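You operate a simulated robot arm through the tools that you are given. There is no shell and no other tool. Be economical: measure what you need, move in short steps, check, and stop when the job is done.

The job below is to be done with a simulated robot arm. You get a single attempt, and the scene is never put back.

TASK
Tare the open jar, fill it to 100 ml with plain water and weigh the water.
Fine: press tare once; leave the jar open on the pan, balance on; close the knob. Set down upright: glass jar.

It is judged by the outcome, as a careful person would: the job done as asked, and still so three seconds after it is handed in. It fails if anything else is knocked over, pushed out of place, dropped, spilled or broken.

THE ROBOT
A 6-joint arm with a two-finger parallel gripper, fixed in place. Base frame: the origin is at the foot of the arm, x ahead of it, y to its left, z up; the work surface is at about z = 0.9. Lengths are in m, angles in degrees, forces in N, time in s.
With the tool pointing down near the work surface it reaches from about 0.24 to 0.66 m from the base axis. Its first joint turns from -66.0 to 66.0 degrees. Payload 2.9 kg.
Tool frame: the origin (TCP) lies between the finger pads and is the grasp point; the fingertips stand 0.03 m ahead of it; z points along the fingers, y is the line along which they close. The gripper opens to 0.11 m. The fingers are 0.02 m wide and 0.01 m thick; the gripper's body (0.048 by 0.112 m) begins 0.055 m behind the TCP.
Orientation is that of the tool frame in the base frame, as a unit quaternion [w, x, y, z]. With the fingers straight down and closing along the base's y, the tool's x points along the base's -x, its y along +y and its z along -z.

THE INTERFACE
- The arm moves only by the tool arm_command. Its argument "moves" is a list of rows, each an object of numbers (a shift or turn left out is 0, a gripper value left out holds the last): "x", "y", "z": the shift along the tool's x, y, z in units of 500 mm (1.0 is 500 mm); "ax", "ay", "az": the turn, a rotation vector about the tool's x, y, z in units of 180 degrees (1.0 is 180 degrees); "hand": the finger opening in m, from 0 to 0.11. In form: [{"x": .., "y": .., "z": .., "ax": .., "ay": .., "az": .., "hand": ..}, ...]. A call has 1 to 8 rows; each row is the pose to reach, as a shift and turn from the pose commanded when the call began, along the tool's axes at that moment. A call with a number of a shift or a turn outside -1 to 1 is refused whole. Rows are played at 5 a second. More than 0.05 m and 8.6 degrees between two rows, or a gripper value outside its range, and nothing of the call is played. Where a pose cannot be reached the arm comes as near as it can. A force on the tool above 70 N (or 10 N above the force at the start of the call, whichever is more), or a blocked arm, ends the call early, and 0.2 s more pass. Each finger travels about 0.108 m/s and halts on what it meets, pressing with about 25 N; the grip force reading is that of the motor and also rises with nothing between the fingers. The clock runs only during rows and for 0.2 s after the last one: add rows that repeat a pose to give the fingers time. It gives the time, the measured TCP pose, the force on the tool (base axes), the opening and the grip force at its end, in the units of the frame above (readings bear some noise), with the torque about the TCP (base axes, N m) and any sound that the robot's microphone picked up.
- Cameras (640 x 400 px; columns grow to the right, rows downward): "scene" is fixed at [0.0864, 0.4325, 1.4046]; the picture's right is [-0.72, -0.70, 0.00], its down [-0.25, 0.26, -0.93] and it looks along [0.65, -0.67, -0.36] (base axes); focal length 269 px, centre (320, 200). "wrist" rides on the gripper at [0.072, 0.017, -0.103] in the tool frame; the picture's right is [-0.23, 0.97, 0.00], its down [-0.76, -0.18, -0.62] and it looks along [-0.61, -0.14, 0.78] (tool axes); focal length 222 px, centre (320, 200). There is no depth. A picture from a camera that has moved, and an enlarged one, comes with that camera's place and axes in the base frame and with its lens.
- capture(camera): a new picture of that camera. It takes no simulated time.
- close_up(camera, box): a new picture of the part [left, top, right, bottom] of that camera's present view, enlarged. It takes no simulated time.
- job_done(): hands the job in; it is judged then, once.

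Work in short steps. Places have to be worked out from the pictures, the camera data and where the tool is seen: move nearer, look again, correct. Check each grasp and each placing, and mend what went wrong. You have 120 turns and 64 pictures in all, those below and enlarged ones among them. Open the gripper and draw the arm clear of the work before you hand the job in, unless the task says otherwise; then end with one line.

The tools are called after "Call:" by a JSON object that holds its "method" and its "body". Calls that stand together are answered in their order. arm_command: Moves the arm, as the interface text tells. Its arguments: {"type":"object","properties":{"moves":{"type":"array","items":{"type":"object","properties":{"x":{"type":"number"},"y":{"type":"number"},"z":{"type":"number"},"ax":{"type":"number"},"ay":{"type":"number"},"az":{"type":"number"},"hand":{"type":"number"}}}}},"required":["moves"]} The other tools are called the same way: capture (camera) takes a picture; close_up (camera, box) takes an enlarged picture of a part of a camera's view; job_done () hands the job in.

At the start:

```text
t: 0.0
tool_pos: [0.2837, -0.1436, 1.3686]
ee_rot: [0.002, 0.0, 1.0, -0.001]
force: [0.3, -0.2, -0.1]
moment: [0.0, -0.01, -0.01]
opening: 0.1099
finger_force: 0.0
```

scene: 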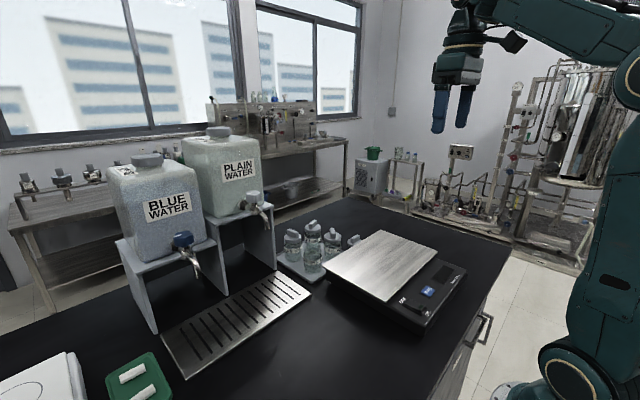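
wrist: 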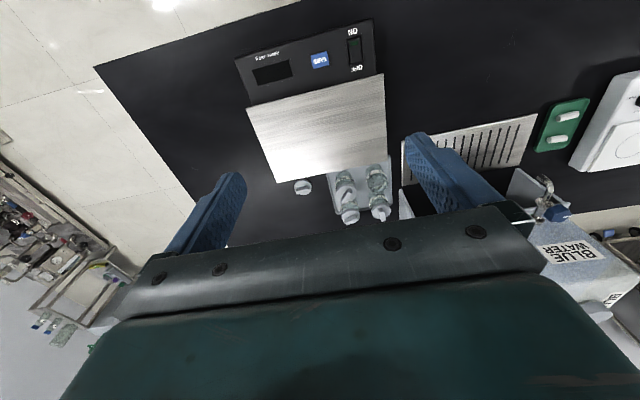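

The scene shows two carboys with taps, a tray of jars, and a balance. I'll enlarge the important parts first.

Call:
{"method": "close_up", "body": {"camera": "scene", "box": [230, 170, 390, 300]}}

Call:
{"method": "close_up", "body": {"camera": "scene", "box": [320, 220, 480, 340]}}

Call:
{"method": "close_up", "body": {"camera": "wrist", "box": [230, 20, 430, 230]}}

```text
3.08 times, centred on (310, 235) of scene
camera zoom: at [0.0864, 0.4325, 1.4046], right [-0.72, -0.7, 0.0], down [-0.25, 0.26, -0.93], along [0.65, -0.67, -0.36], focal length 828 px, centre (351, 92)
```

zoom: 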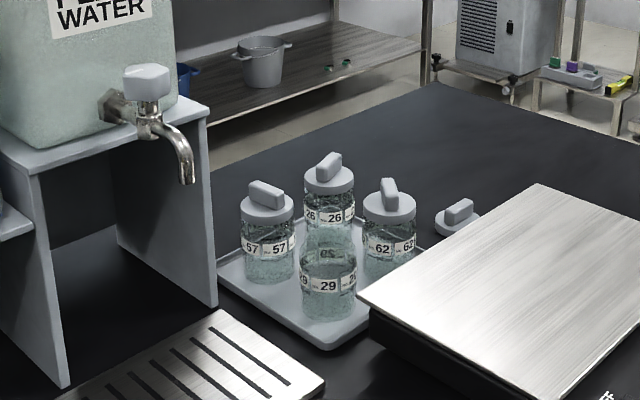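

```text
3.33 times, centred on (400, 280) of scene
camera zoom: at [0.0864, 0.4325, 1.4046], right [-0.72, -0.7, 0.0], down [-0.25, 0.26, -0.93], along [0.65, -0.67, -0.36], focal length 897 px, centre (53, -67)
```

zoom: 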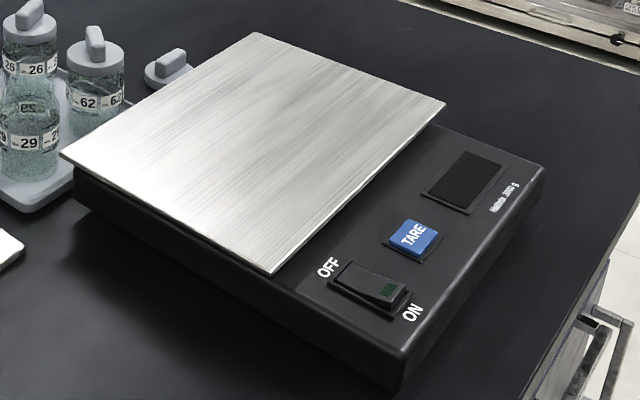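

```text
1.90 times, centred on (330, 125) of wrist
camera zoom: at [0.2106, -0.1261, 1.4724], right [0.23, 0.97, 0.0], down [0.76, -0.18, 0.62], along [0.61, -0.14, -0.78], focal length 423 px, centre (301, 343)
```

zoom: 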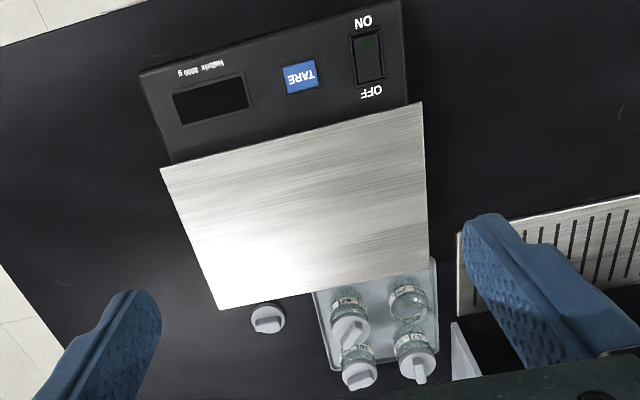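

Balance is off; the open jar is 29, near (0.575,-0.045). I'll descend toward the switch/tare area with the hand closing, to look more closely.

Call:
{"method": "arm_command", "body": {"moves": [{"z": 0.09, "hand": 0.05}, {"z": 0.18, "hand": 0.0}, {"z": 0.27}, {"z": 0.36}, {"z": 0.45}, {"z": 0.5, "y": 0.06}, {"z": 0.5, "y": 0.1}, {"z": 0.5, "y": 0.1}]}}

Call:
{"method": "capture", "body": {"camera": "wrist"}}

Call:
{"method": "capture", "body": {"camera": "scene"}}

```text
t: 1.8
tool_pos: [0.2835, -0.0942, 1.1191]
ee_rot: [0.001, 0.0, 1.0, -0.001]
force: [-1.1, 0.0, 1.0]
moment: [0.01, 0.01, -0.03]
opening: 0.0001
finger_force: 25.0
```

```text
58 pictures are left
camera wrist: at [0.2108, -0.0777, 1.2226], right [0.23, 0.97, 0.0], down [0.76, -0.18, 0.62], along [0.61, -0.14, -0.78], focal length 222 px, centre (320, 200)
```

wrist: 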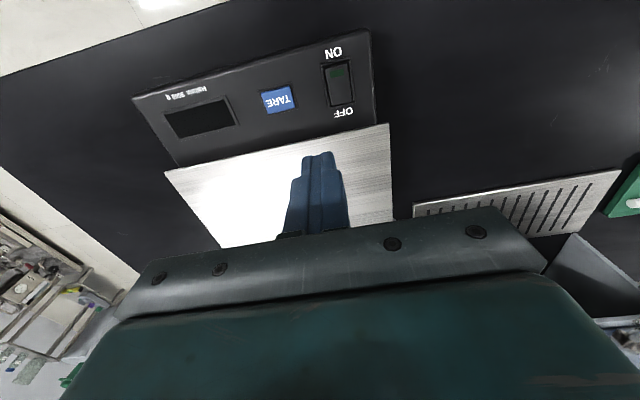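

```text
57 pictures are left
```

scene: 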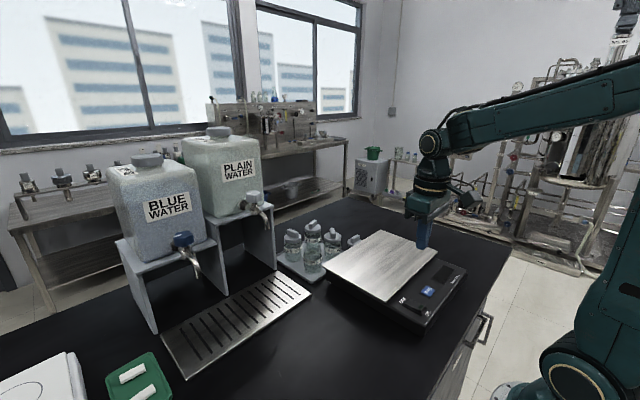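

TARE triangulates to about (0.271,-0.140,0.94), and the ON end of the rocker to (0.257,-0.069). I'll hover above the ON end.

Call:
{"method": "arm_command", "body": {"moves": [{"x": 0.03, "y": 0.05, "z": 0.06}, {"x": 0.0514, "y": 0.05, "z": 0.14}, {"x": 0.0514, "y": 0.05, "z": 0.22}, {"x": 0.0514, "y": 0.05, "z": 0.248}, {"x": 0.0514, "y": 0.05, "z": 0.248}]}}

Call:
{"method": "capture", "body": {"camera": "wrist"}}

Call:
{"method": "close_up", "body": {"camera": "scene", "box": [360, 220, 480, 340]}}

```text
t: 3.0
tool_pos: [0.2592, -0.0686, 0.9939]
ee_rot: [0.0, -0.001, 1.0, 0.0]
force: [0.5, 0.4, -0.3]
moment: [-0.01, 0.01, 0.01]
opening: 0.0004
finger_force: 25.0
```

```text
56 pictures are left
camera wrist: at [0.1865, -0.0513, 1.0979], right [0.23, 0.97, 0.0], down [0.76, -0.18, 0.62], along [0.61, -0.14, -0.78], focal length 222 px, centre (320, 200)
```

wrist: 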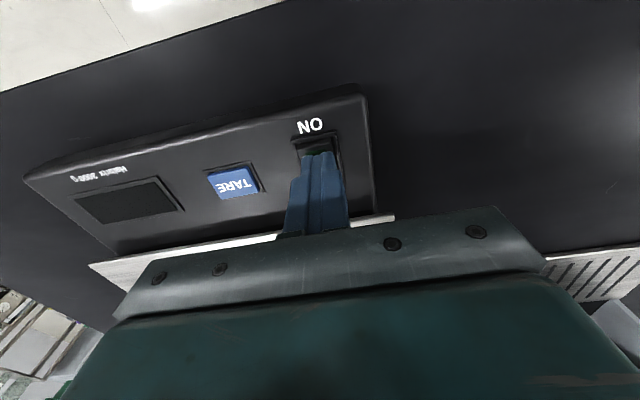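

```text
3.33 times, centred on (420, 280) of scene
camera zoom: at [0.0864, 0.4325, 1.4046], right [-0.72, -0.7, 0.0], down [-0.25, 0.26, -0.93], along [0.65, -0.67, -0.36], focal length 897 px, centre (-13, -67)
```

zoom: 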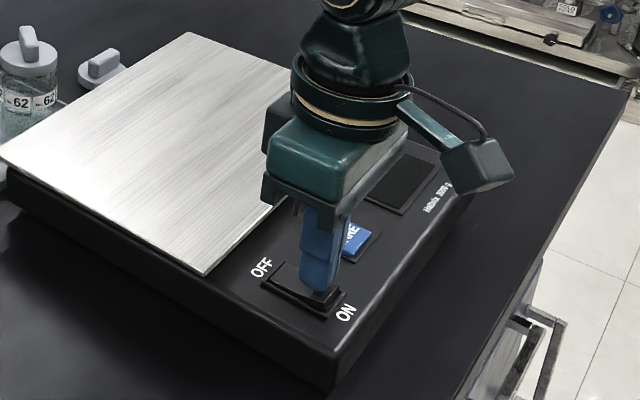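

The tip is above the ON half. I press down in small increments.

Call:
{"method": "arm_command", "body": {"moves": [{"z": 0.02}, {"z": 0.03}, {"z": 0.036}, {"z": 0.042}, {"z": 0.048}]}}

Call:
{"method": "capture", "body": {"camera": "wrist"}}

```text
t: 3.5
tool_pos: [0.2598, -0.0681, 0.9872]
ee_rot: [0.002, 0.0, 1.0, -0.001]
force: [-8.7, 1.7, 16.1]
moment: [0.09, 0.14, 0.05]
opening: 0.0001
finger_force: 24.7
heard: click
stopped in row 2: the force on the tool passed its limit at 90 N (the readings are from after the stop); the commanded pose is now the measured one
```

```text
54 pictures are left
camera wrist: at [0.1857, -0.0513, 1.0904], right [0.23, 0.97, 0.0], down [0.76, -0.18, 0.63], along [0.61, -0.14, -0.78], focal length 222 px, centre (320, 200)
```

wrist: 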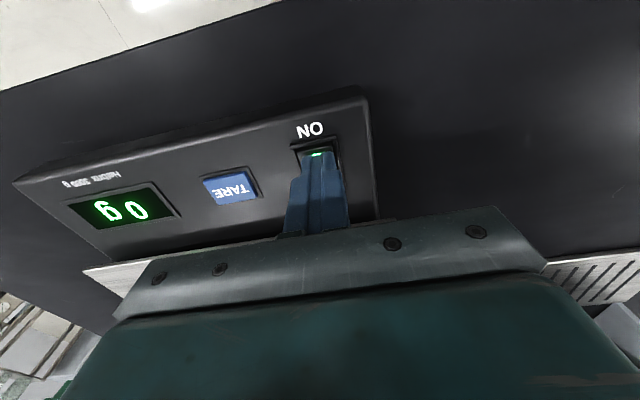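

Balance is on and reads 0 g. I raise the hand and move toward the jar for a look.

Call:
{"method": "arm_command", "body": {"moves": [{"z": -0.08}, {"z": -0.17}, {"z": -0.26, "x": -0.02}, {"z": -0.326, "x": -0.09}, {"z": -0.326, "x": -0.18, "y": 0.02}, {"z": -0.326, "x": -0.27, "y": 0.036}, {"z": -0.326, "x": -0.36, "y": 0.036, "hand": 0.08}, {"z": -0.326, "x": -0.36, "y": 0.036, "hand": 0.08}]}}

Call:
{"method": "capture", "body": {"camera": "wrist"}}

Call:
{"method": "capture", "body": {"camera": "scene"}}

```text
t: 5.3
tool_pos: [0.4399, -0.0518, 1.1505]
ee_rot: [0.002, -0.001, 1.0, -0.001]
force: [0.9, 0.1, 0.3]
moment: [-0.03, 0.01, -0.02]
opening: 0.0801
finger_force: 0.1
```

```text
53 pictures are left
camera wrist: at [0.3666, -0.0338, 1.2533], right [0.23, 0.97, 0.0], down [0.76, -0.18, 0.63], along [0.61, -0.14, -0.78], focal length 222 px, centre (320, 200)
```

wrist: 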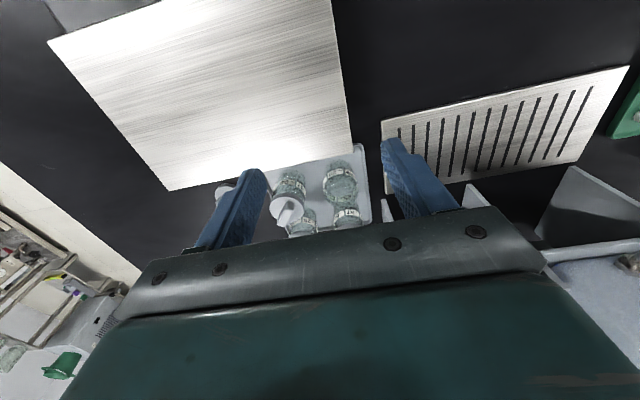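

```text
52 pictures are left
```

scene: 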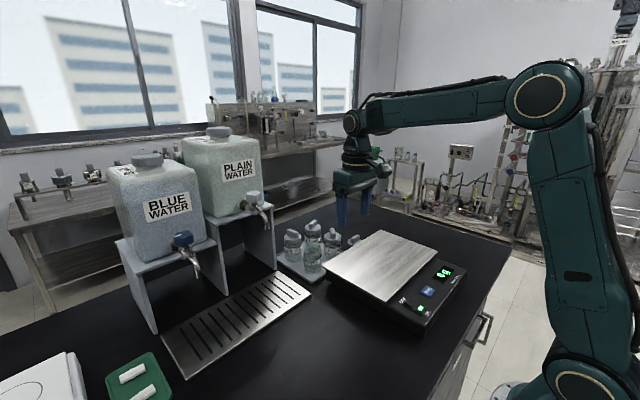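

Call:
{"method": "close_up", "body": {"camera": "wrist", "box": [220, 130, 420, 250]}}

Call:
{"method": "close_up", "body": {"camera": "scene", "box": [230, 180, 370, 290]}}

```text
3.20 times, centred on (320, 190) of wrist
camera zoom: at [0.3666, -0.0338, 1.2533], right [0.23, 0.97, 0.0], down [0.76, -0.18, 0.63], along [0.61, -0.14, -0.78], focal length 711 px, centre (320, 232)
```

zoom: 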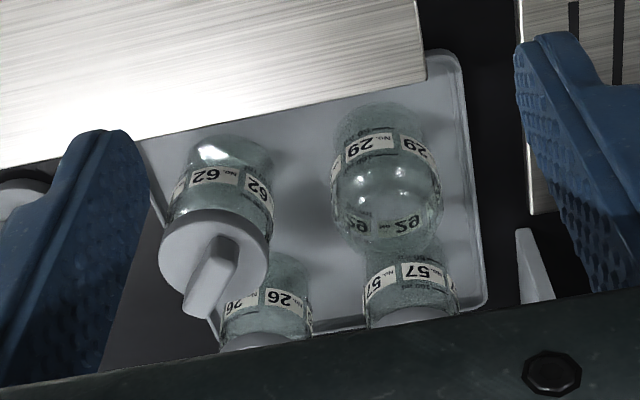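

```text
3.64 times, centred on (300, 235) of scene
camera zoom: at [0.0865, 0.4325, 1.4046], right [-0.72, -0.7, 0.0], down [-0.25, 0.26, -0.93], along [0.65, -0.67, -0.36], focal length 978 px, centre (393, 73)
```

zoom: 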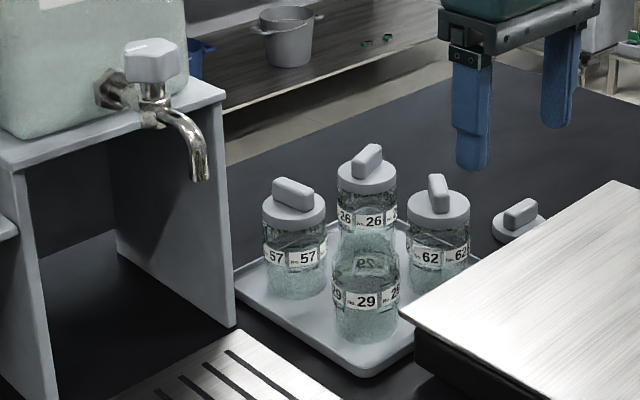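

Jar 29 is upright at ~(0.576,-0.044), with ~28 mm gaps to its neighbours. Before grasping I look at the plain-water tap to plan how the jar must be held.

Call:
{"method": "arm_command", "body": {"moves": [{"x": 0.04, "y": 0.08}, {"x": 0.08, "y": 0.16}, {"x": 0.12, "y": 0.24}, {"x": 0.18, "y": 0.3}, {"x": 0.18, "y": 0.3}]}}

Call:
{"method": "capture", "body": {"camera": "wrist"}}

```text
t: 6.5
tool_pos: [0.3478, 0.1017, 1.1487]
ee_rot: [0.003, 0.0, 1.0, -0.001]
force: [-1.0, -0.3, 0.2]
moment: [0.02, 0.01, 0.01]
opening: 0.0801
finger_force: 0.1
```

```text
49 pictures are left
camera wrist: at [0.2742, 0.118, 1.2513], right [0.23, 0.97, 0.0], down [0.76, -0.18, 0.63], along [0.61, -0.14, -0.78], focal length 222 px, centre (320, 200)
```

wrist: 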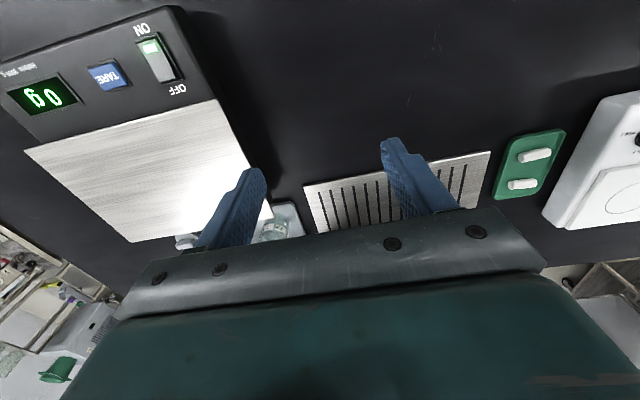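

The gripper hides the tap; I tilt the hand up ~40° in place, to look forward at it.

Call:
{"method": "arm_command", "body": {"moves": [{"ay": -0.044}, {"ay": -0.088}, {"ay": -0.132}, {"ay": -0.176}, {"ay": -0.22}, {"ay": -0.22}]}}

Call:
{"method": "capture", "body": {"camera": "wrist"}}

```text
t: 7.9
tool_pos: [0.3478, 0.0994, 1.1497]
ee_rot: [0.342, 0.0, 0.94, -0.002]
force: [1.4, 0.2, -0.2]
moment: [0.01, -0.01, 0.02]
opening: 0.08
finger_force: 0.1
```

```text
48 pictures are left
camera wrist: at [0.2263, 0.117, 1.1825], right [0.17, 0.97, 0.14], down [0.18, -0.18, 0.97], along [0.97, -0.14, -0.21], focal length 222 px, centre (320, 200)
```

wrist: 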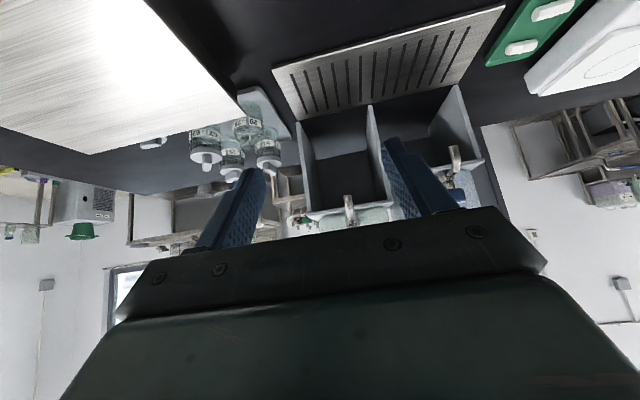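

Spout tip triangulates to about (0.572,0.113,1.111); the drip tray lies under it. The knob is at ~(0.62,0.113,1.18). I look at it closer.

Call:
{"method": "close_up", "body": {"camera": "scene", "box": [235, 180, 285, 220]}}

Call:
{"method": "close_up", "body": {"camera": "wrist", "box": [290, 160, 400, 230]}}

```text
10.00 times, centred on (260, 200) of scene
camera zoom: at [0.0864, 0.4325, 1.4046], right [-0.72, -0.7, 0.0], down [-0.25, 0.26, -0.93], along [0.65, -0.67, -0.36], focal length 2690 px, centre (920, 200)
```

zoom: 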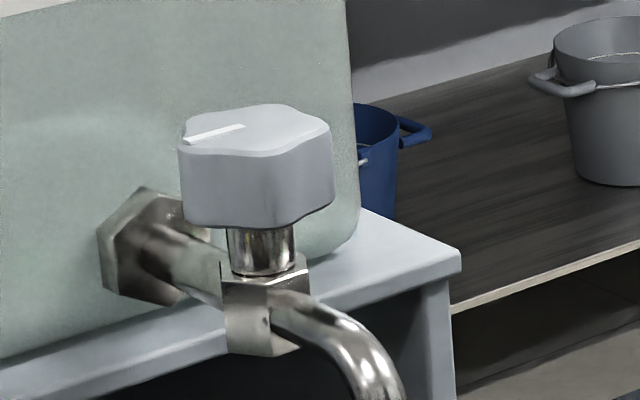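

```text
5.71 times, centred on (345, 195) of wrist
camera zoom: at [0.2263, 0.117, 1.1825], right [0.17, 0.97, 0.14], down [0.18, -0.18, 0.97], along [0.97, -0.14, -0.21], focal length 1269 px, centre (177, 229)
```

zoom: 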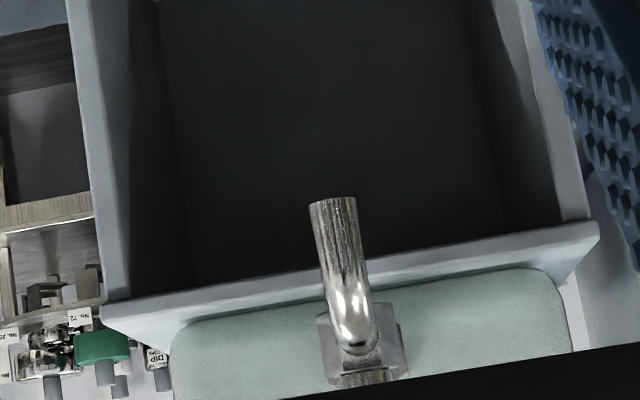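

The knob is a lobed one turning about the vertical, its pointer now across the spout (closed). Now I straighten the hand, then go over jar 29.

Call:
{"method": "arm_command", "body": {"moves": [{"ay": 0.044}, {"ay": 0.088}, {"ay": 0.132}, {"ay": 0.176}, {"ay": 0.2215, "hand": 0.075}, {"ay": 0.2215}]}}

```text
t: 9.3
tool_pos: [0.3484, 0.1004, 1.1493]
ee_rot: [0.0, 0.0, 1.0, -0.002]
force: [-0.8, -0.5, -0.6]
moment: [-0.02, -0.02, -0.01]
opening: 0.0752
finger_force: 0.0
```

Vertical again. I move to an intermediate spot just ahead of the jar for a precise look.

Call:
{"method": "arm_command", "body": {"moves": [{"x": -0.05, "y": -0.06}, {"x": -0.11, "y": -0.12}, {"x": -0.17, "y": -0.18, "z": 0.02}, {"x": -0.22, "y": -0.24, "z": 0.05}, {"x": -0.27, "y": -0.285, "z": 0.09}, {"x": -0.283, "y": -0.288, "z": 0.14}, {"x": -0.283, "y": -0.288, "z": 0.14}]}}

Call:
{"method": "capture", "body": {"camera": "wrist"}}

```text
t: 10.9
tool_pos: [0.4902, -0.0447, 1.0788]
ee_rot: [-0.001, 0.0, 1.0, -0.003]
force: [-1.0, -0.2, 0.5]
moment: [0.0, 0.0, -0.02]
opening: 0.0751
finger_force: 0.2
```

```text
45 pictures are left
camera wrist: at [0.4184, -0.0278, 1.1824], right [0.23, 0.97, 0.0], down [0.76, -0.18, 0.62], along [0.61, -0.14, -0.78], focal length 222 px, centre (320, 200)
```

wrist: 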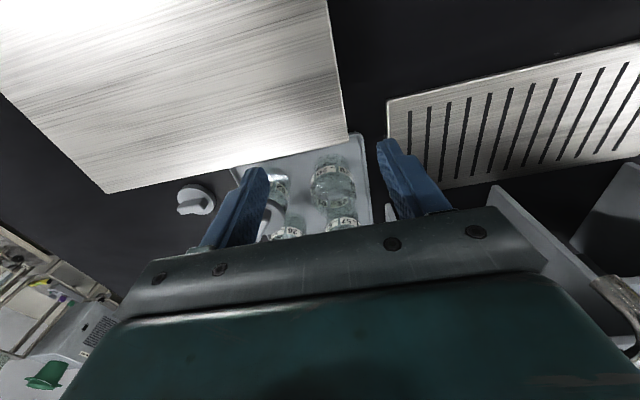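

Jar body centre recomputes to (0.577,-0.046). I go above it and then descend to just over the rim.

Call:
{"method": "arm_command", "body": {"moves": [{"x": -0.09, "y": -0.002}, {"x": -0.173, "y": -0.003}, {"x": -0.173, "y": -0.003, "z": 0.04}, {"x": -0.173, "y": -0.003, "z": 0.09}, {"x": -0.173, "y": -0.003, "z": 0.12}, {"x": -0.173, "y": -0.003, "z": 0.12}]}}

Call:
{"method": "capture", "body": {"camera": "wrist"}}

Call:
{"method": "close_up", "body": {"camera": "scene", "box": [260, 180, 380, 290]}}

```text
t: 12.3
tool_pos: [0.5784, -0.0468, 1.0215]
ee_rot: [0.002, 0.0, 1.0, -0.002]
force: [-0.1, -0.1, -0.6]
moment: [0.01, -0.03, -0.01]
opening: 0.0752
finger_force: 0.1
```

```text
44 pictures are left
camera wrist: at [0.5047, -0.0296, 1.1238], right [0.23, 0.97, 0.0], down [0.76, -0.18, 0.62], along [0.61, -0.14, -0.78], focal length 222 px, centre (320, 200)
```

wrist: 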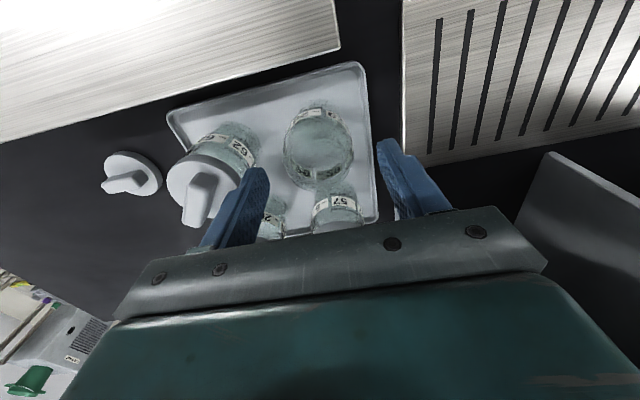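

```text
3.64 times, centred on (320, 235) of scene
camera zoom: at [0.0864, 0.4325, 1.4046], right [-0.72, -0.7, 0.0], down [-0.25, 0.26, -0.93], along [0.65, -0.67, -0.36], focal length 978 px, centre (320, 73)
```

zoom: 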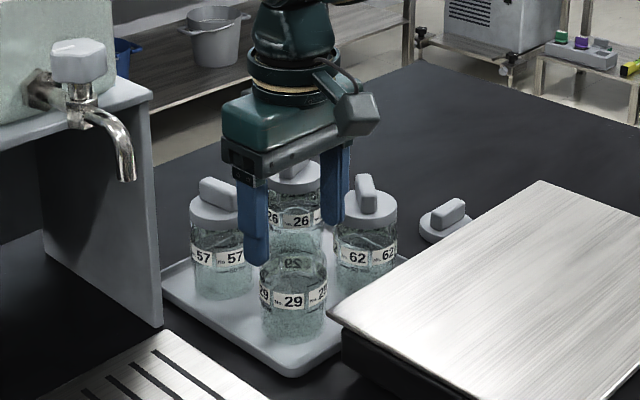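

Hand is centred on the jar. I narrow to 0.068 to keep the left finger clear of lid 62, descend, then grip.

Call:
{"method": "arm_command", "body": {"moves": [{"x": 0.004, "hand": 0.068}, {"x": 0.004, "z": 0.03}, {"x": 0.004, "z": 0.06}, {"x": 0.004, "z": 0.09}, {"x": 0.004, "z": 0.118}, {"x": 0.004, "z": 0.118}]}}

Call:
{"method": "close_up", "body": {"camera": "scene", "box": [260, 180, 380, 290]}}

```text
t: 13.7
tool_pos: [0.5746, -0.0472, 0.962]
ee_rot: [0.001, 0.0, 1.0, -0.002]
force: [-1.1, 0.8, 0.3]
moment: [0.01, 0.01, 0.0]
opening: 0.0679
finger_force: 0.0
```

```text
3.64 times, centred on (320, 235) of scene
camera zoom: at [0.0864, 0.4325, 1.4046], right [-0.72, -0.7, 0.0], down [-0.25, 0.26, -0.93], along [0.65, -0.67, -0.36], focal length 978 px, centre (320, 73)
```

zoom: 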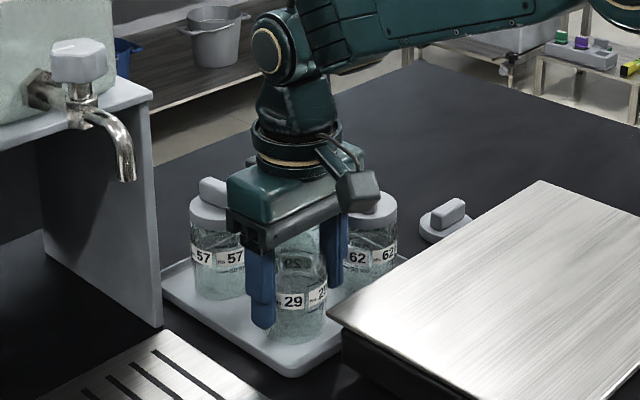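

Fingers straddle the jar. I close and wait.

Call:
{"method": "arm_command", "body": {"moves": [{"hand": 0.06}, {"hand": 0.055}, {"hand": 0.05}, {"hand": 0.045}, {"hand": 0.045}]}}

```text
t: 14.9
tool_pos: [0.5751, -0.0459, 0.9622]
ee_rot: [0.0, 0.001, 1.0, -0.002]
force: [0.0, -0.9, 0.2]
moment: [0.04, -0.01, 0.0]
opening: 0.0548
finger_force: 24.8
```

Grip is solid (0.0548 m). I lift straight up and check.

Call:
{"method": "arm_command", "body": {"moves": [{"z": -0.04}, {"z": -0.1}, {"z": -0.18}, {"z": -0.27}, {"z": -0.27}]}}

Call:
{"method": "close_up", "body": {"camera": "scene", "box": [260, 150, 400, 290]}}

```text
t: 16.1
tool_pos: [0.5736, -0.0465, 1.0982]
ee_rot: [0.0, 0.0, 1.0, -0.002]
force: [0.1, 0.4, -1.4]
moment: [0.0, 0.0, 0.01]
opening: 0.0547
finger_force: 25.5
```

```text
2.86 times, centred on (330, 220) of scene
camera zoom: at [0.0865, 0.4325, 1.4046], right [-0.72, -0.7, 0.0], down [-0.25, 0.26, -0.93], along [0.65, -0.67, -0.36], focal length 769 px, centre (291, 143)
```

zoom: 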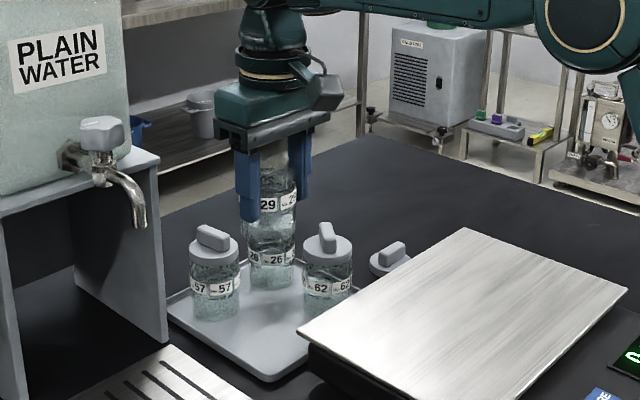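

Jar lifted cleanly. I carry it over the pan and lower to about 4 cm above it.

Call:
{"method": "arm_command", "body": {"moves": [{"x": 0.07, "y": -0.03}, {"x": 0.15, "y": -0.07}, {"x": 0.23, "y": -0.11}, {"x": 0.287, "y": -0.147}, {"x": 0.287, "y": -0.147, "z": 0.05}, {"x": 0.287, "y": -0.147, "z": 0.1}, {"x": 0.287, "y": -0.147, "z": 0.12}, {"x": 0.287, "y": -0.147, "z": 0.12}]}}

Call:
{"method": "close_up", "body": {"camera": "scene", "box": [300, 150, 480, 320]}}

```text
t: 17.9
tool_pos: [0.4309, -0.1191, 1.0377]
ee_rot: [0.0, 0.0, 1.0, -0.001]
force: [-0.3, 0.0, -2.0]
moment: [-0.04, 0.02, 0.02]
opening: 0.0551
finger_force: 25.4
```

```text
2.35 times, centred on (390, 235) of scene
camera zoom: at [0.0865, 0.4325, 1.4046], right [-0.72, -0.7, 0.0], down [-0.25, 0.26, -0.93], along [0.65, -0.67, -0.36], focal length 633 px, centre (155, 118)
```

zoom: 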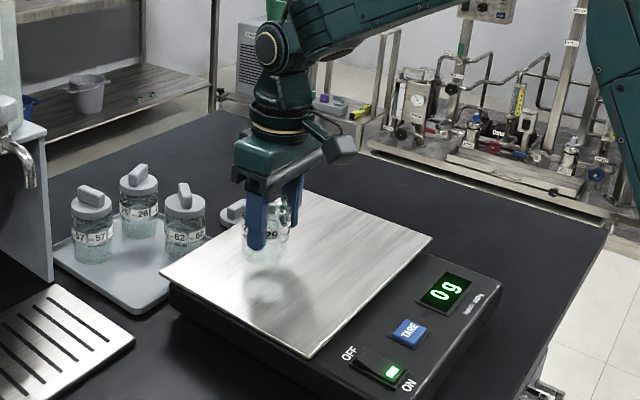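

I lower in small steps toward contact with the pan.

Call:
{"method": "arm_command", "body": {"moves": [{"z": 0.01}, {"z": 0.018}, {"z": 0.024}, {"z": 0.024}]}}

Call:
{"method": "close_up", "body": {"camera": "scene", "box": [340, 200, 480, 310]}}

```text
t: 18.9
tool_pos: [0.432, -0.1195, 1.0247]
ee_rot: [0.001, 0.0, 1.0, -0.002]
force: [0.3, -0.3, -1.3]
moment: [0.02, 0.01, 0.01]
opening: 0.0553
finger_force: 25.2
```

```text
3.64 times, centred on (410, 255) of scene
camera zoom: at [0.0864, 0.4325, 1.4046], right [-0.72, -0.7, 0.0], down [-0.25, 0.26, -0.93], along [0.65, -0.67, -0.36], focal length 978 px, centre (-7, 0)
```

zoom: 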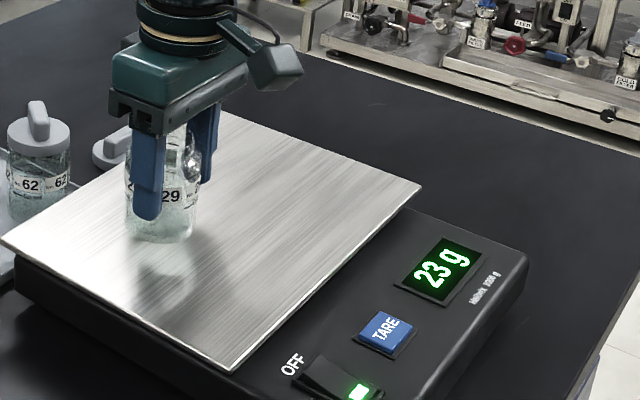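

Display shows 23 g: contact has begun. A millimetre more, then open and rise.

Call:
{"method": "arm_command", "body": {"moves": [{"z": 0.002}, {"z": 0.002, "hand": 0.06}, {"z": 0.002, "hand": 0.07}, {"z": 0.002, "hand": 0.074}, {"z": -0.04}, {"z": -0.12}, {"z": -0.2}, {"z": -0.2}]}}

Call:
{"method": "close_up", "body": {"camera": "scene", "box": [340, 200, 480, 310]}}

```text
t: 20.7
tool_pos: [0.4308, -0.12, 1.1246]
ee_rot: [0.0, 0.001, 1.0, -0.001]
force: [0.0, 1.3, 0.4]
moment: [0.0, 0.02, 0.02]
opening: 0.074
finger_force: 0.1
```

```text
3.64 times, centred on (410, 255) of scene
camera zoom: at [0.0864, 0.4325, 1.4046], right [-0.72, -0.7, 0.0], down [-0.25, 0.26, -0.93], along [0.65, -0.67, -0.36], focal length 978 px, centre (-7, 0)
```

zoom: 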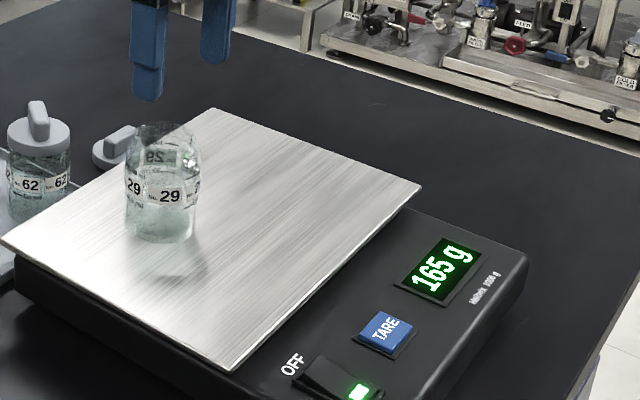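

Jar stands at 165 g. Now I move to hover over TARE with fingers closed.

Call:
{"method": "arm_command", "body": {"moves": [{"x": 0.09, "hand": 0.04}, {"x": 0.18, "y": -0.02, "hand": 0}, {"x": 0.27, "y": -0.04}, {"x": 0.32, "y": -0.04, "z": 0.05}, {"x": 0.32, "y": -0.04, "z": 0.13}, {"x": 0.32, "y": -0.04, "z": 0.2}, {"x": 0.32, "y": -0.04, "z": 0.24}, {"x": 0.32, "y": -0.04, "z": 0.24}]}}

Call:
{"method": "capture", "body": {"camera": "wrist"}}

```text
t: 22.5
tool_pos: [0.2715, -0.1399, 1.0057]
ee_rot: [0.001, 0.0, 1.0, -0.001]
force: [-0.4, -0.1, 0.8]
moment: [0.01, -0.01, 0.05]
opening: 0.0001
finger_force: 25.5
```

```text
37 pictures are left
camera wrist: at [0.1984, -0.1234, 1.1084], right [0.23, 0.97, 0.0], down [0.76, -0.18, 0.62], along [0.61, -0.14, -0.78], focal length 222 px, centre (320, 200)
```

wrist: 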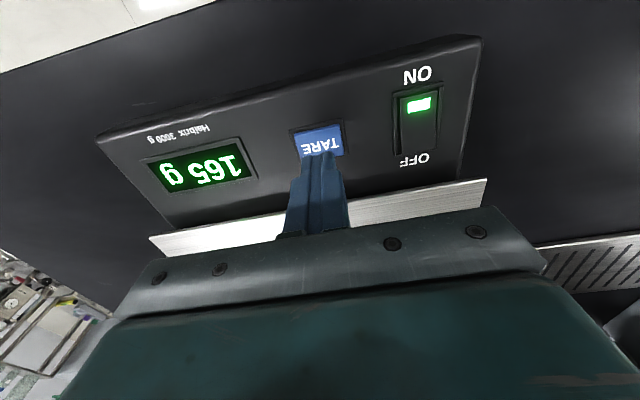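

Aligned over TARE. I go down and press with fine steps.

Call:
{"method": "arm_command", "body": {"moves": [{"z": 0.02}, {"z": 0.03}, {"z": 0.034}, {"z": 0.037}, {"z": 0.04}, {"z": 0.043}, {"z": 0.046}]}}

```text
t: 24.1
tool_pos: [0.2719, -0.1395, 0.9816]
ee_rot: [0.002, 0.0, 1.0, -0.002]
force: [0.0, -1.1, 5.0]
moment: [-0.02, 0.01, 0.03]
opening: 0.0001
finger_force: 24.8
heard: click
```

Click heard. I lift and read the display.

Call:
{"method": "arm_command", "body": {"moves": [{"z": -0.05}, {"z": -0.13}, {"z": -0.2}, {"z": -0.28}, {"z": -0.32}, {"z": -0.32}]}}

Call:
{"method": "capture", "body": {"camera": "wrist"}}

```text
t: 25.5
tool_pos: [0.2702, -0.138, 1.1422]
ee_rot: [0.0, 0.0, 1.0, -0.002]
force: [-0.4, -0.7, -0.5]
moment: [0.02, 0.0, -0.02]
opening: 0.0
finger_force: 24.4
```

```text
36 pictures are left
camera wrist: at [0.1988, -0.1217, 1.2455], right [0.23, 0.97, 0.0], down [0.76, -0.18, 0.62], along [0.61, -0.14, -0.78], focal length 222 px, centre (320, 200)
```

wrist: 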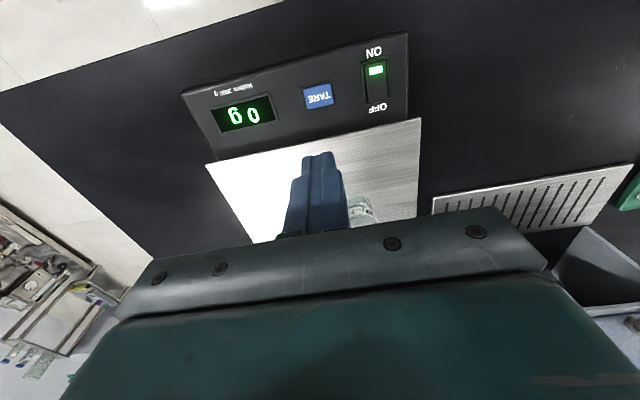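

Tared: 0 g. I shift forward, open, and tilt the hand 45° for a side grasp of the jar, so it can later go beneath the spout.

Call:
{"method": "arm_command", "body": {"moves": [{"x": -0.09, "y": 0.02, "hand": 0.04}, {"x": -0.18, "y": 0.037, "hand": 0.075}, {"x": -0.208, "y": 0.037, "ay": -0.04}, {"x": -0.208, "y": 0.037, "ay": -0.085}, {"x": -0.208, "y": 0.037, "ay": -0.13}, {"x": -0.208, "y": 0.037, "ay": -0.175}, {"x": -0.208, "y": 0.037, "ay": -0.215}, {"x": -0.208, "y": 0.037, "ay": -0.25}]}}

Call:
{"method": "capture", "body": {"camera": "wrist"}}

Call:
{"method": "close_up", "body": {"camera": "scene", "box": [320, 150, 520, 310]}}

```text
t: 27.3
tool_pos: [0.3753, -0.1203, 1.141]
ee_rot: [0.384, 0.0, 0.923, -0.001]
force: [0.0, 0.3, -1.0]
moment: [-0.01, 0.0, 0.01]
opening: 0.0748
finger_force: 0.0
```

```text
35 pictures are left
camera wrist: at [0.251, -0.1037, 1.1628], right [0.16, 0.97, 0.16], down [0.09, -0.18, 0.98], along [0.98, -0.14, -0.12], focal length 222 px, centre (320, 200)
```

wrist: 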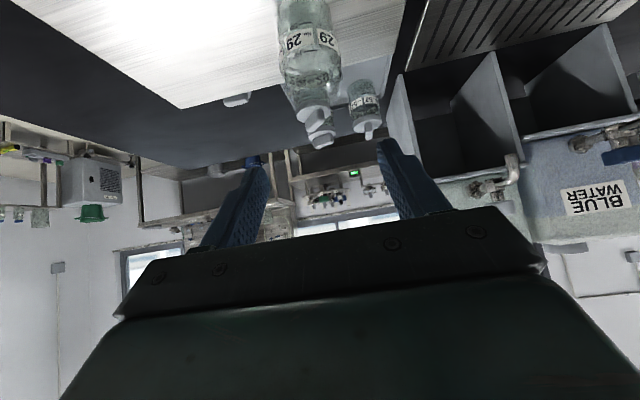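

```text
2.50 times, centred on (420, 230) of scene
camera zoom: at [0.0864, 0.4325, 1.4046], right [-0.72, -0.7, 0.0], down [-0.25, 0.26, -0.93], along [0.65, -0.67, -0.36], focal length 673 px, centre (70, 125)
```

zoom: 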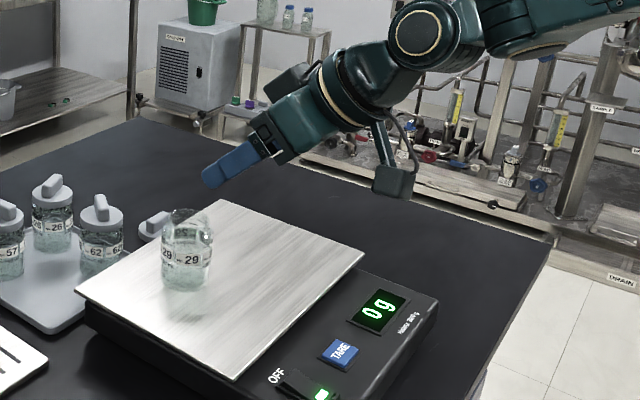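

Jar still at 0 g and unmoved. I drop to the pre-grasp point, in line with the jar at 45°.

Call:
{"method": "arm_command", "body": {"moves": [{"x": 0.05, "z": 0.05}, {"x": 0.1047, "z": 0.1047}, {"x": 0.1047, "z": 0.15}, {"x": 0.1047, "z": 0.15}]}}

Call:
{"method": "capture", "body": {"camera": "wrist"}}

Call:
{"method": "close_up", "body": {"camera": "scene", "box": [340, 180, 500, 310]}}

```text
t: 28.3
tool_pos: [0.3886, -0.1208, 1.0483]
ee_rot: [0.384, -0.001, 0.923, -0.001]
force: [-0.6, 0.3, 0.4]
moment: [-0.01, 0.05, 0.01]
opening: 0.0753
finger_force: 0.0
```

```text
33 pictures are left
camera wrist: at [0.2647, -0.1042, 1.0715], right [0.16, 0.97, 0.16], down [0.1, -0.17, 0.98], along [0.98, -0.14, -0.12], focal length 222 px, centre (320, 200)
```

wrist: 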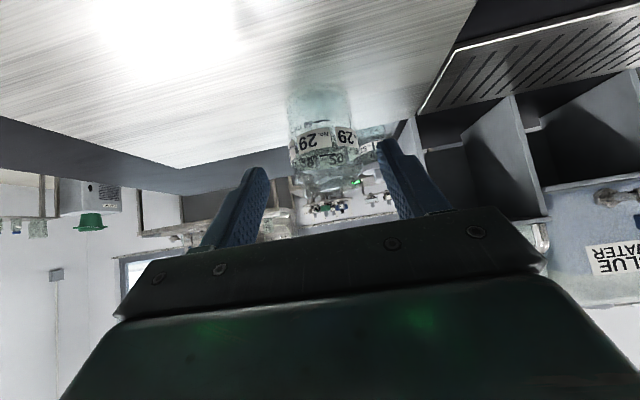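

```text
3.08 times, centred on (420, 245) of scene
camera zoom: at [0.0864, 0.4325, 1.4046], right [-0.72, -0.7, 0.0], down [-0.25, 0.26, -0.93], along [0.65, -0.67, -0.36], focal length 828 px, centre (12, 62)
```

zoom: 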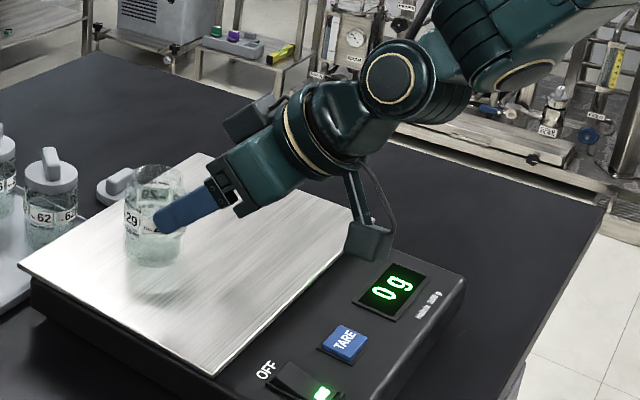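

The jar lies centred between the fingers. I advance along the tool and grip.

Call:
{"method": "arm_command", "body": {"moves": [{"z": 0.04}, {"z": 0.08}, {"z": 0.111}, {"z": 0.111}, {"z": 0.111, "hand": 0.06}, {"z": 0.111, "hand": 0.05}, {"z": 0.111, "hand": 0.045}, {"z": 0.111, "hand": 0.045}]}}

Call:
{"method": "close_up", "body": {"camera": "scene", "box": [340, 180, 500, 310]}}

```text
t: 30.1
tool_pos: [0.4303, -0.1223, 1.0117]
ee_rot: [0.382, 0.0, 0.924, -0.002]
force: [0.1, 1.0, 0.0]
moment: [0.01, -0.03, -0.02]
opening: 0.0552
finger_force: 24.7
```

```text
3.08 times, centred on (420, 245) of scene
camera zoom: at [0.0864, 0.4325, 1.4046], right [-0.72, -0.7, 0.0], down [-0.25, 0.26, -0.93], along [0.65, -0.67, -0.36], focal length 828 px, centre (12, 62)
```

zoom: 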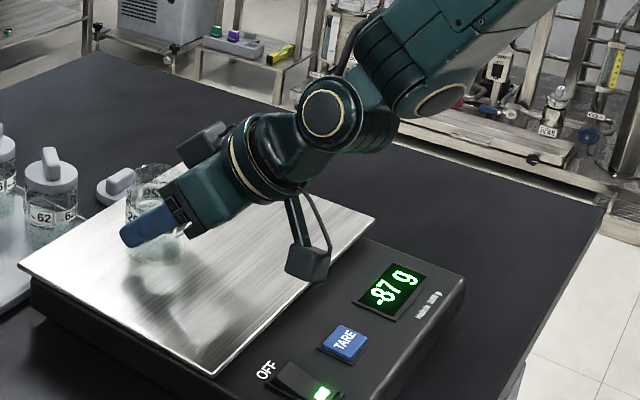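

Held (0.0552). I lift it and carry it sideways to in front of the plain tap, keeping clear of things.

Call:
{"method": "arm_command", "body": {"moves": [{"x": -0.035, "z": -0.035}, {"x": -0.075, "z": -0.075}, {"x": -0.075, "z": -0.075, "y": 0.09}, {"x": -0.075, "z": -0.075, "y": 0.18}, {"x": -0.075, "z": -0.075, "y": 0.27}, {"x": -0.075, "z": -0.075, "y": 0.36}, {"x": -0.075, "z": -0.075, "y": 0.45}, {"x": -0.075, "z": -0.075, "y": 0.47}]}}

Call:
{"method": "capture", "body": {"camera": "wrist"}}

Call:
{"method": "capture", "body": {"camera": "scene"}}

```text
t: 31.9
tool_pos: [0.4312, 0.1158, 1.0652]
ee_rot: [0.384, 0.001, 0.923, -0.002]
force: [0.0, 0.5, -1.5]
moment: [0.01, 0.05, 0.02]
opening: 0.0549
finger_force: 24.8
```

```text
30 pictures are left
camera wrist: at [0.3075, 0.1318, 1.0872], right [0.16, 0.97, 0.16], down [0.1, -0.18, 0.98], along [0.98, -0.14, -0.12], focal length 222 px, centre (320, 200)
```

wrist: 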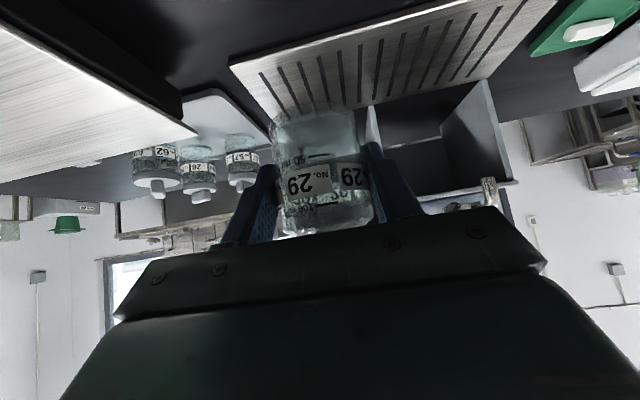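

```text
29 pictures are left
```

scene: 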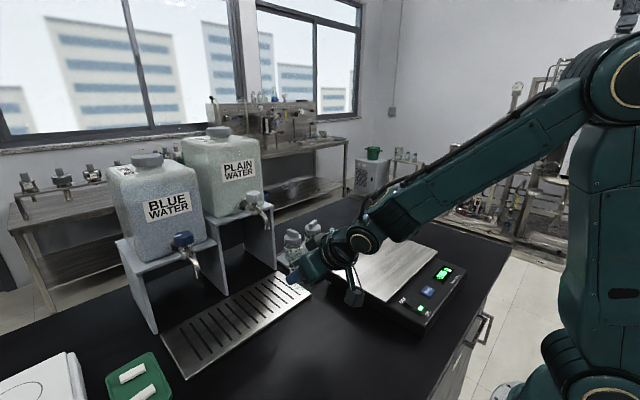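

Jar is upright with a 50 ml line and others visible. I lower in front of the drip tray, then slide forward under the spout, staying above the tray.

Call:
{"method": "arm_command", "body": {"moves": [{"x": 0.065, "z": 0.065}, {"x": 0.128, "z": 0.127}, {"x": 0.068, "z": 0.187, "y": -0.002}, {"x": 0.008, "z": 0.247, "y": -0.004}, {"x": -0.045, "z": 0.3, "y": -0.006}, {"x": -0.069, "z": 0.326, "y": -0.006}, {"x": -0.069, "z": 0.326, "y": -0.006}]}}

Call:
{"method": "close_up", "body": {"camera": "scene", "box": [200, 170, 340, 310]}}

Call:
{"method": "capture", "body": {"camera": "wrist"}}

```text
t: 33.5
tool_pos: [0.5721, 0.1122, 0.9767]
ee_rot: [0.383, 0.0, 0.924, -0.001]
force: [-0.2, -0.3, -1.3]
moment: [0.03, 0.03, 0.0]
opening: 0.0551
finger_force: 25.3
```

```text
2.86 times, centred on (270, 240) of scene
camera zoom: at [0.0865, 0.4325, 1.4046], right [-0.72, -0.7, 0.0], down [-0.25, 0.26, -0.93], along [0.65, -0.67, -0.36], focal length 769 px, centre (463, 86)
```

zoom: 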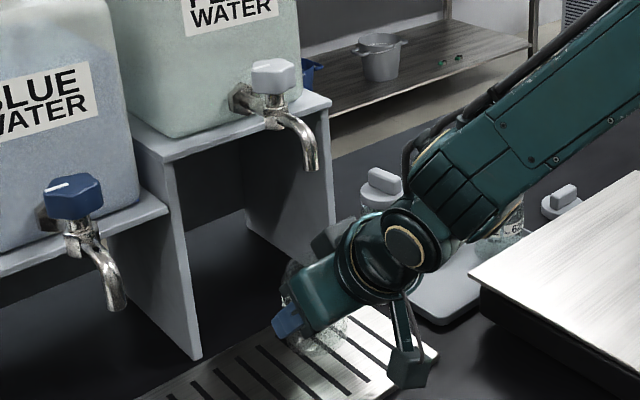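

```text
27 pictures are left
camera wrist: at [0.4471, 0.1288, 0.9977], right [0.16, 0.97, 0.16], down [0.1, -0.17, 0.98], along [0.98, -0.14, -0.12], focal length 222 px, centre (320, 200)
```

wrist: 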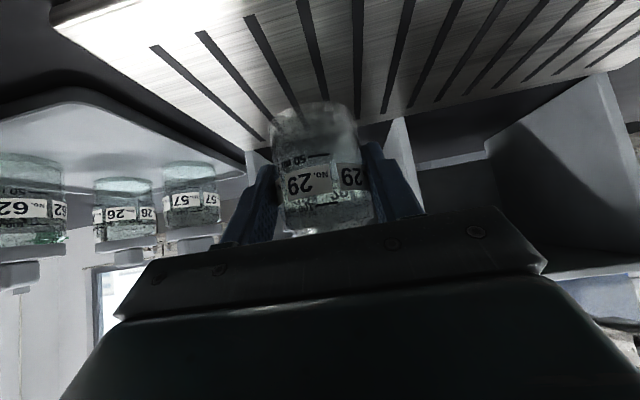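

Jar hovers under the spout about 2 cm over the tray. I lower gently.

Call:
{"method": "arm_command", "body": {"moves": [{"x": 0.008, "z": 0.008}, {"x": 0.015, "z": 0.015}, {"x": 0.018, "z": 0.018}, {"x": 0.0205, "z": 0.0205}, {"x": 0.0225, "z": 0.0225}, {"x": 0.0225, "z": 0.0225}]}}

```text
t: 34.9
tool_pos: [0.5709, 0.112, 0.9583]
ee_rot: [0.383, 0.0, 0.924, -0.001]
force: [-0.7, -0.8, -2.5]
moment: [0.02, 0.03, 0.04]
opening: 0.055
finger_force: 24.7
```

Not in contact yet; I continue in finer steps.

Call:
{"method": "arm_command", "body": {"moves": [{"x": 0.003, "z": 0.003}, {"x": 0.003, "z": 0.003}, {"x": 0.005, "z": 0.005}, {"x": 0.005, "z": 0.005}]}}

Call:
{"method": "close_up", "body": {"camera": "scene", "box": [250, 250, 320, 310]}}

```text
t: 35.9
tool_pos: [0.5707, 0.1114, 0.9562]
ee_rot: [0.384, 0.0, 0.923, -0.002]
force: [-0.6, 0.1, 3.0]
moment: [0.14, 0.05, 0.06]
opening: 0.0549
finger_force: 25.1
```

```text
6.67 times, centred on (285, 280) of scene
camera zoom: at [0.0863, 0.4325, 1.4046], right [-0.72, -0.7, 0.0], down [-0.25, 0.26, -0.93], along [0.65, -0.67, -0.36], focal length 1794 px, centre (553, -333)
```

zoom: 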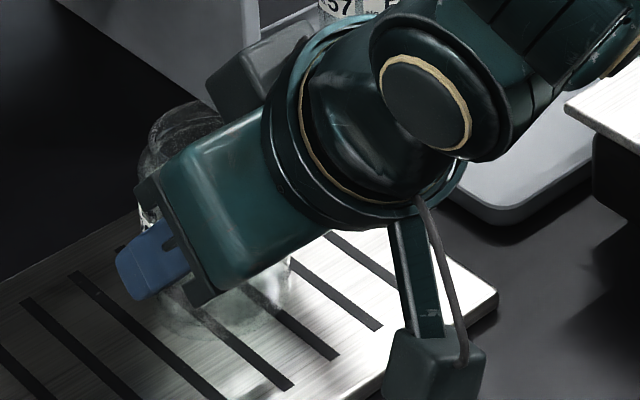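

Contact (force changed by ~+5 N). I release and back out along the finger line.

Call:
{"method": "arm_command", "body": {"moves": [{"hand": 0.06}, {"hand": 0.068}, {"hand": 0.076}, {"hand": 0.076}, {"z": -0.06}, {"z": -0.14}, {"z": -0.23}, {"z": -0.3}]}}

Call:
{"method": "close_up", "body": {"camera": "scene", "box": [220, 170, 340, 310]}}

Call:
{"method": "capture", "body": {"camera": "wrist"}}

```text
t: 37.7
tool_pos: [0.4634, 0.1109, 1.0598]
ee_rot: [0.382, -0.001, 0.924, -0.001]
force: [-0.4, 0.7, 0.4]
moment: [0.0, 0.0, 0.01]
opening: 0.0762
finger_force: 0.0
```

```text
2.86 times, centred on (280, 240) of scene
camera zoom: at [0.0864, 0.4325, 1.4046], right [-0.72, -0.7, 0.0], down [-0.25, 0.26, -0.93], along [0.65, -0.67, -0.36], focal length 769 px, centre (434, 86)
```

zoom: 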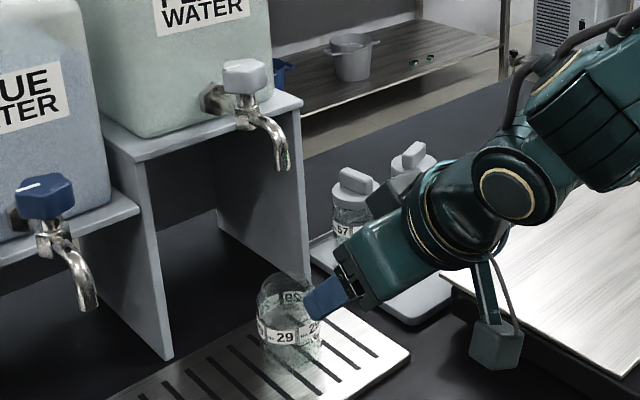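

```text
24 pictures are left
camera wrist: at [0.3387, 0.1271, 1.0814], right [0.16, 0.97, 0.16], down [0.1, -0.17, 0.98], along [0.98, -0.14, -0.12], focal length 222 px, centre (320, 200)
```

wrist: 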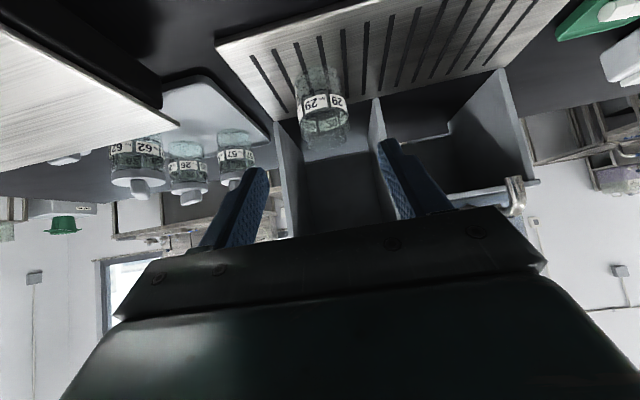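

The jar is upright under the spout. Next I rise and line up with the knob at 45° (about (0.618,0.111,1.184)).

Call:
{"method": "arm_command", "body": {"moves": [{"x": -0.06, "z": -0.06}, {"x": -0.13, "z": -0.13}, {"x": -0.2, "z": -0.2}, {"x": -0.275, "z": -0.276, "hand": 0.06}, {"x": -0.335, "z": -0.216}, {"x": -0.394, "z": -0.158}, {"x": -0.394, "z": -0.158}]}}

Call:
{"method": "capture", "body": {"camera": "wrist"}}

Call:
{"method": "close_up", "body": {"camera": "scene", "box": [220, 150, 340, 310]}}

```text
refused: row 4 steps farther than a row can; nothing moved
```

```text
23 pictures are left
camera wrist: at [0.3387, 0.1271, 1.0814], right [0.16, 0.97, 0.16], down [0.1, -0.17, 0.98], along [0.98, -0.14, -0.12], focal length 222 px, centre (320, 200)
```

wrist: 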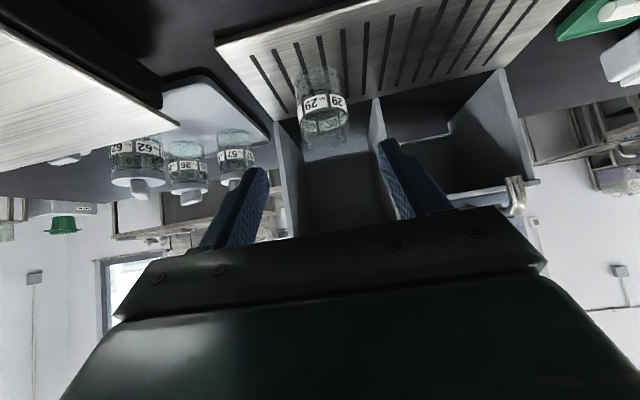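

```text
2.50 times, centred on (280, 230) of scene
camera zoom: at [0.0864, 0.4325, 1.4046], right [-0.72, -0.7, 0.0], down [-0.25, 0.26, -0.93], along [0.65, -0.67, -0.36], focal length 673 px, centre (420, 125)
```

zoom: 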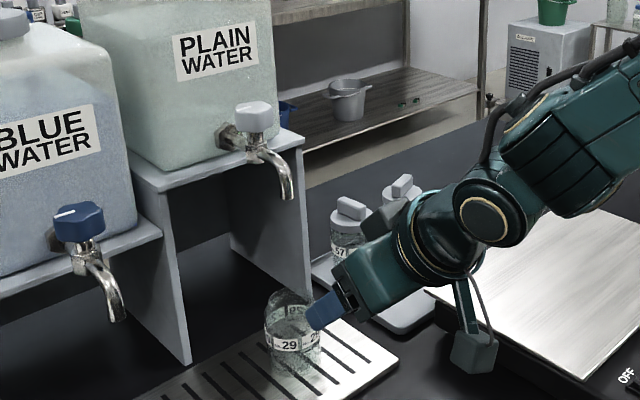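

Refused for step size; same path with shorter steps.

Call:
{"method": "arm_command", "body": {"moves": [{"x": -0.06, "z": -0.06}, {"x": -0.12, "z": -0.12}, {"x": -0.18, "z": -0.18}, {"x": -0.235, "z": -0.235}, {"x": -0.275, "z": -0.276, "hand": 0.06}, {"x": -0.335, "z": -0.216}, {"x": -0.394, "z": -0.158}, {"x": -0.394, "z": -0.158}]}}

```text
t: 39.5
tool_pos: [0.5466, 0.1115, 1.2559]
ee_rot: [0.384, -0.001, 0.924, -0.001]
force: [0.6, -0.5, 0.6]
moment: [-0.01, -0.03, 0.02]
opening: 0.0601
finger_force: 0.0
```

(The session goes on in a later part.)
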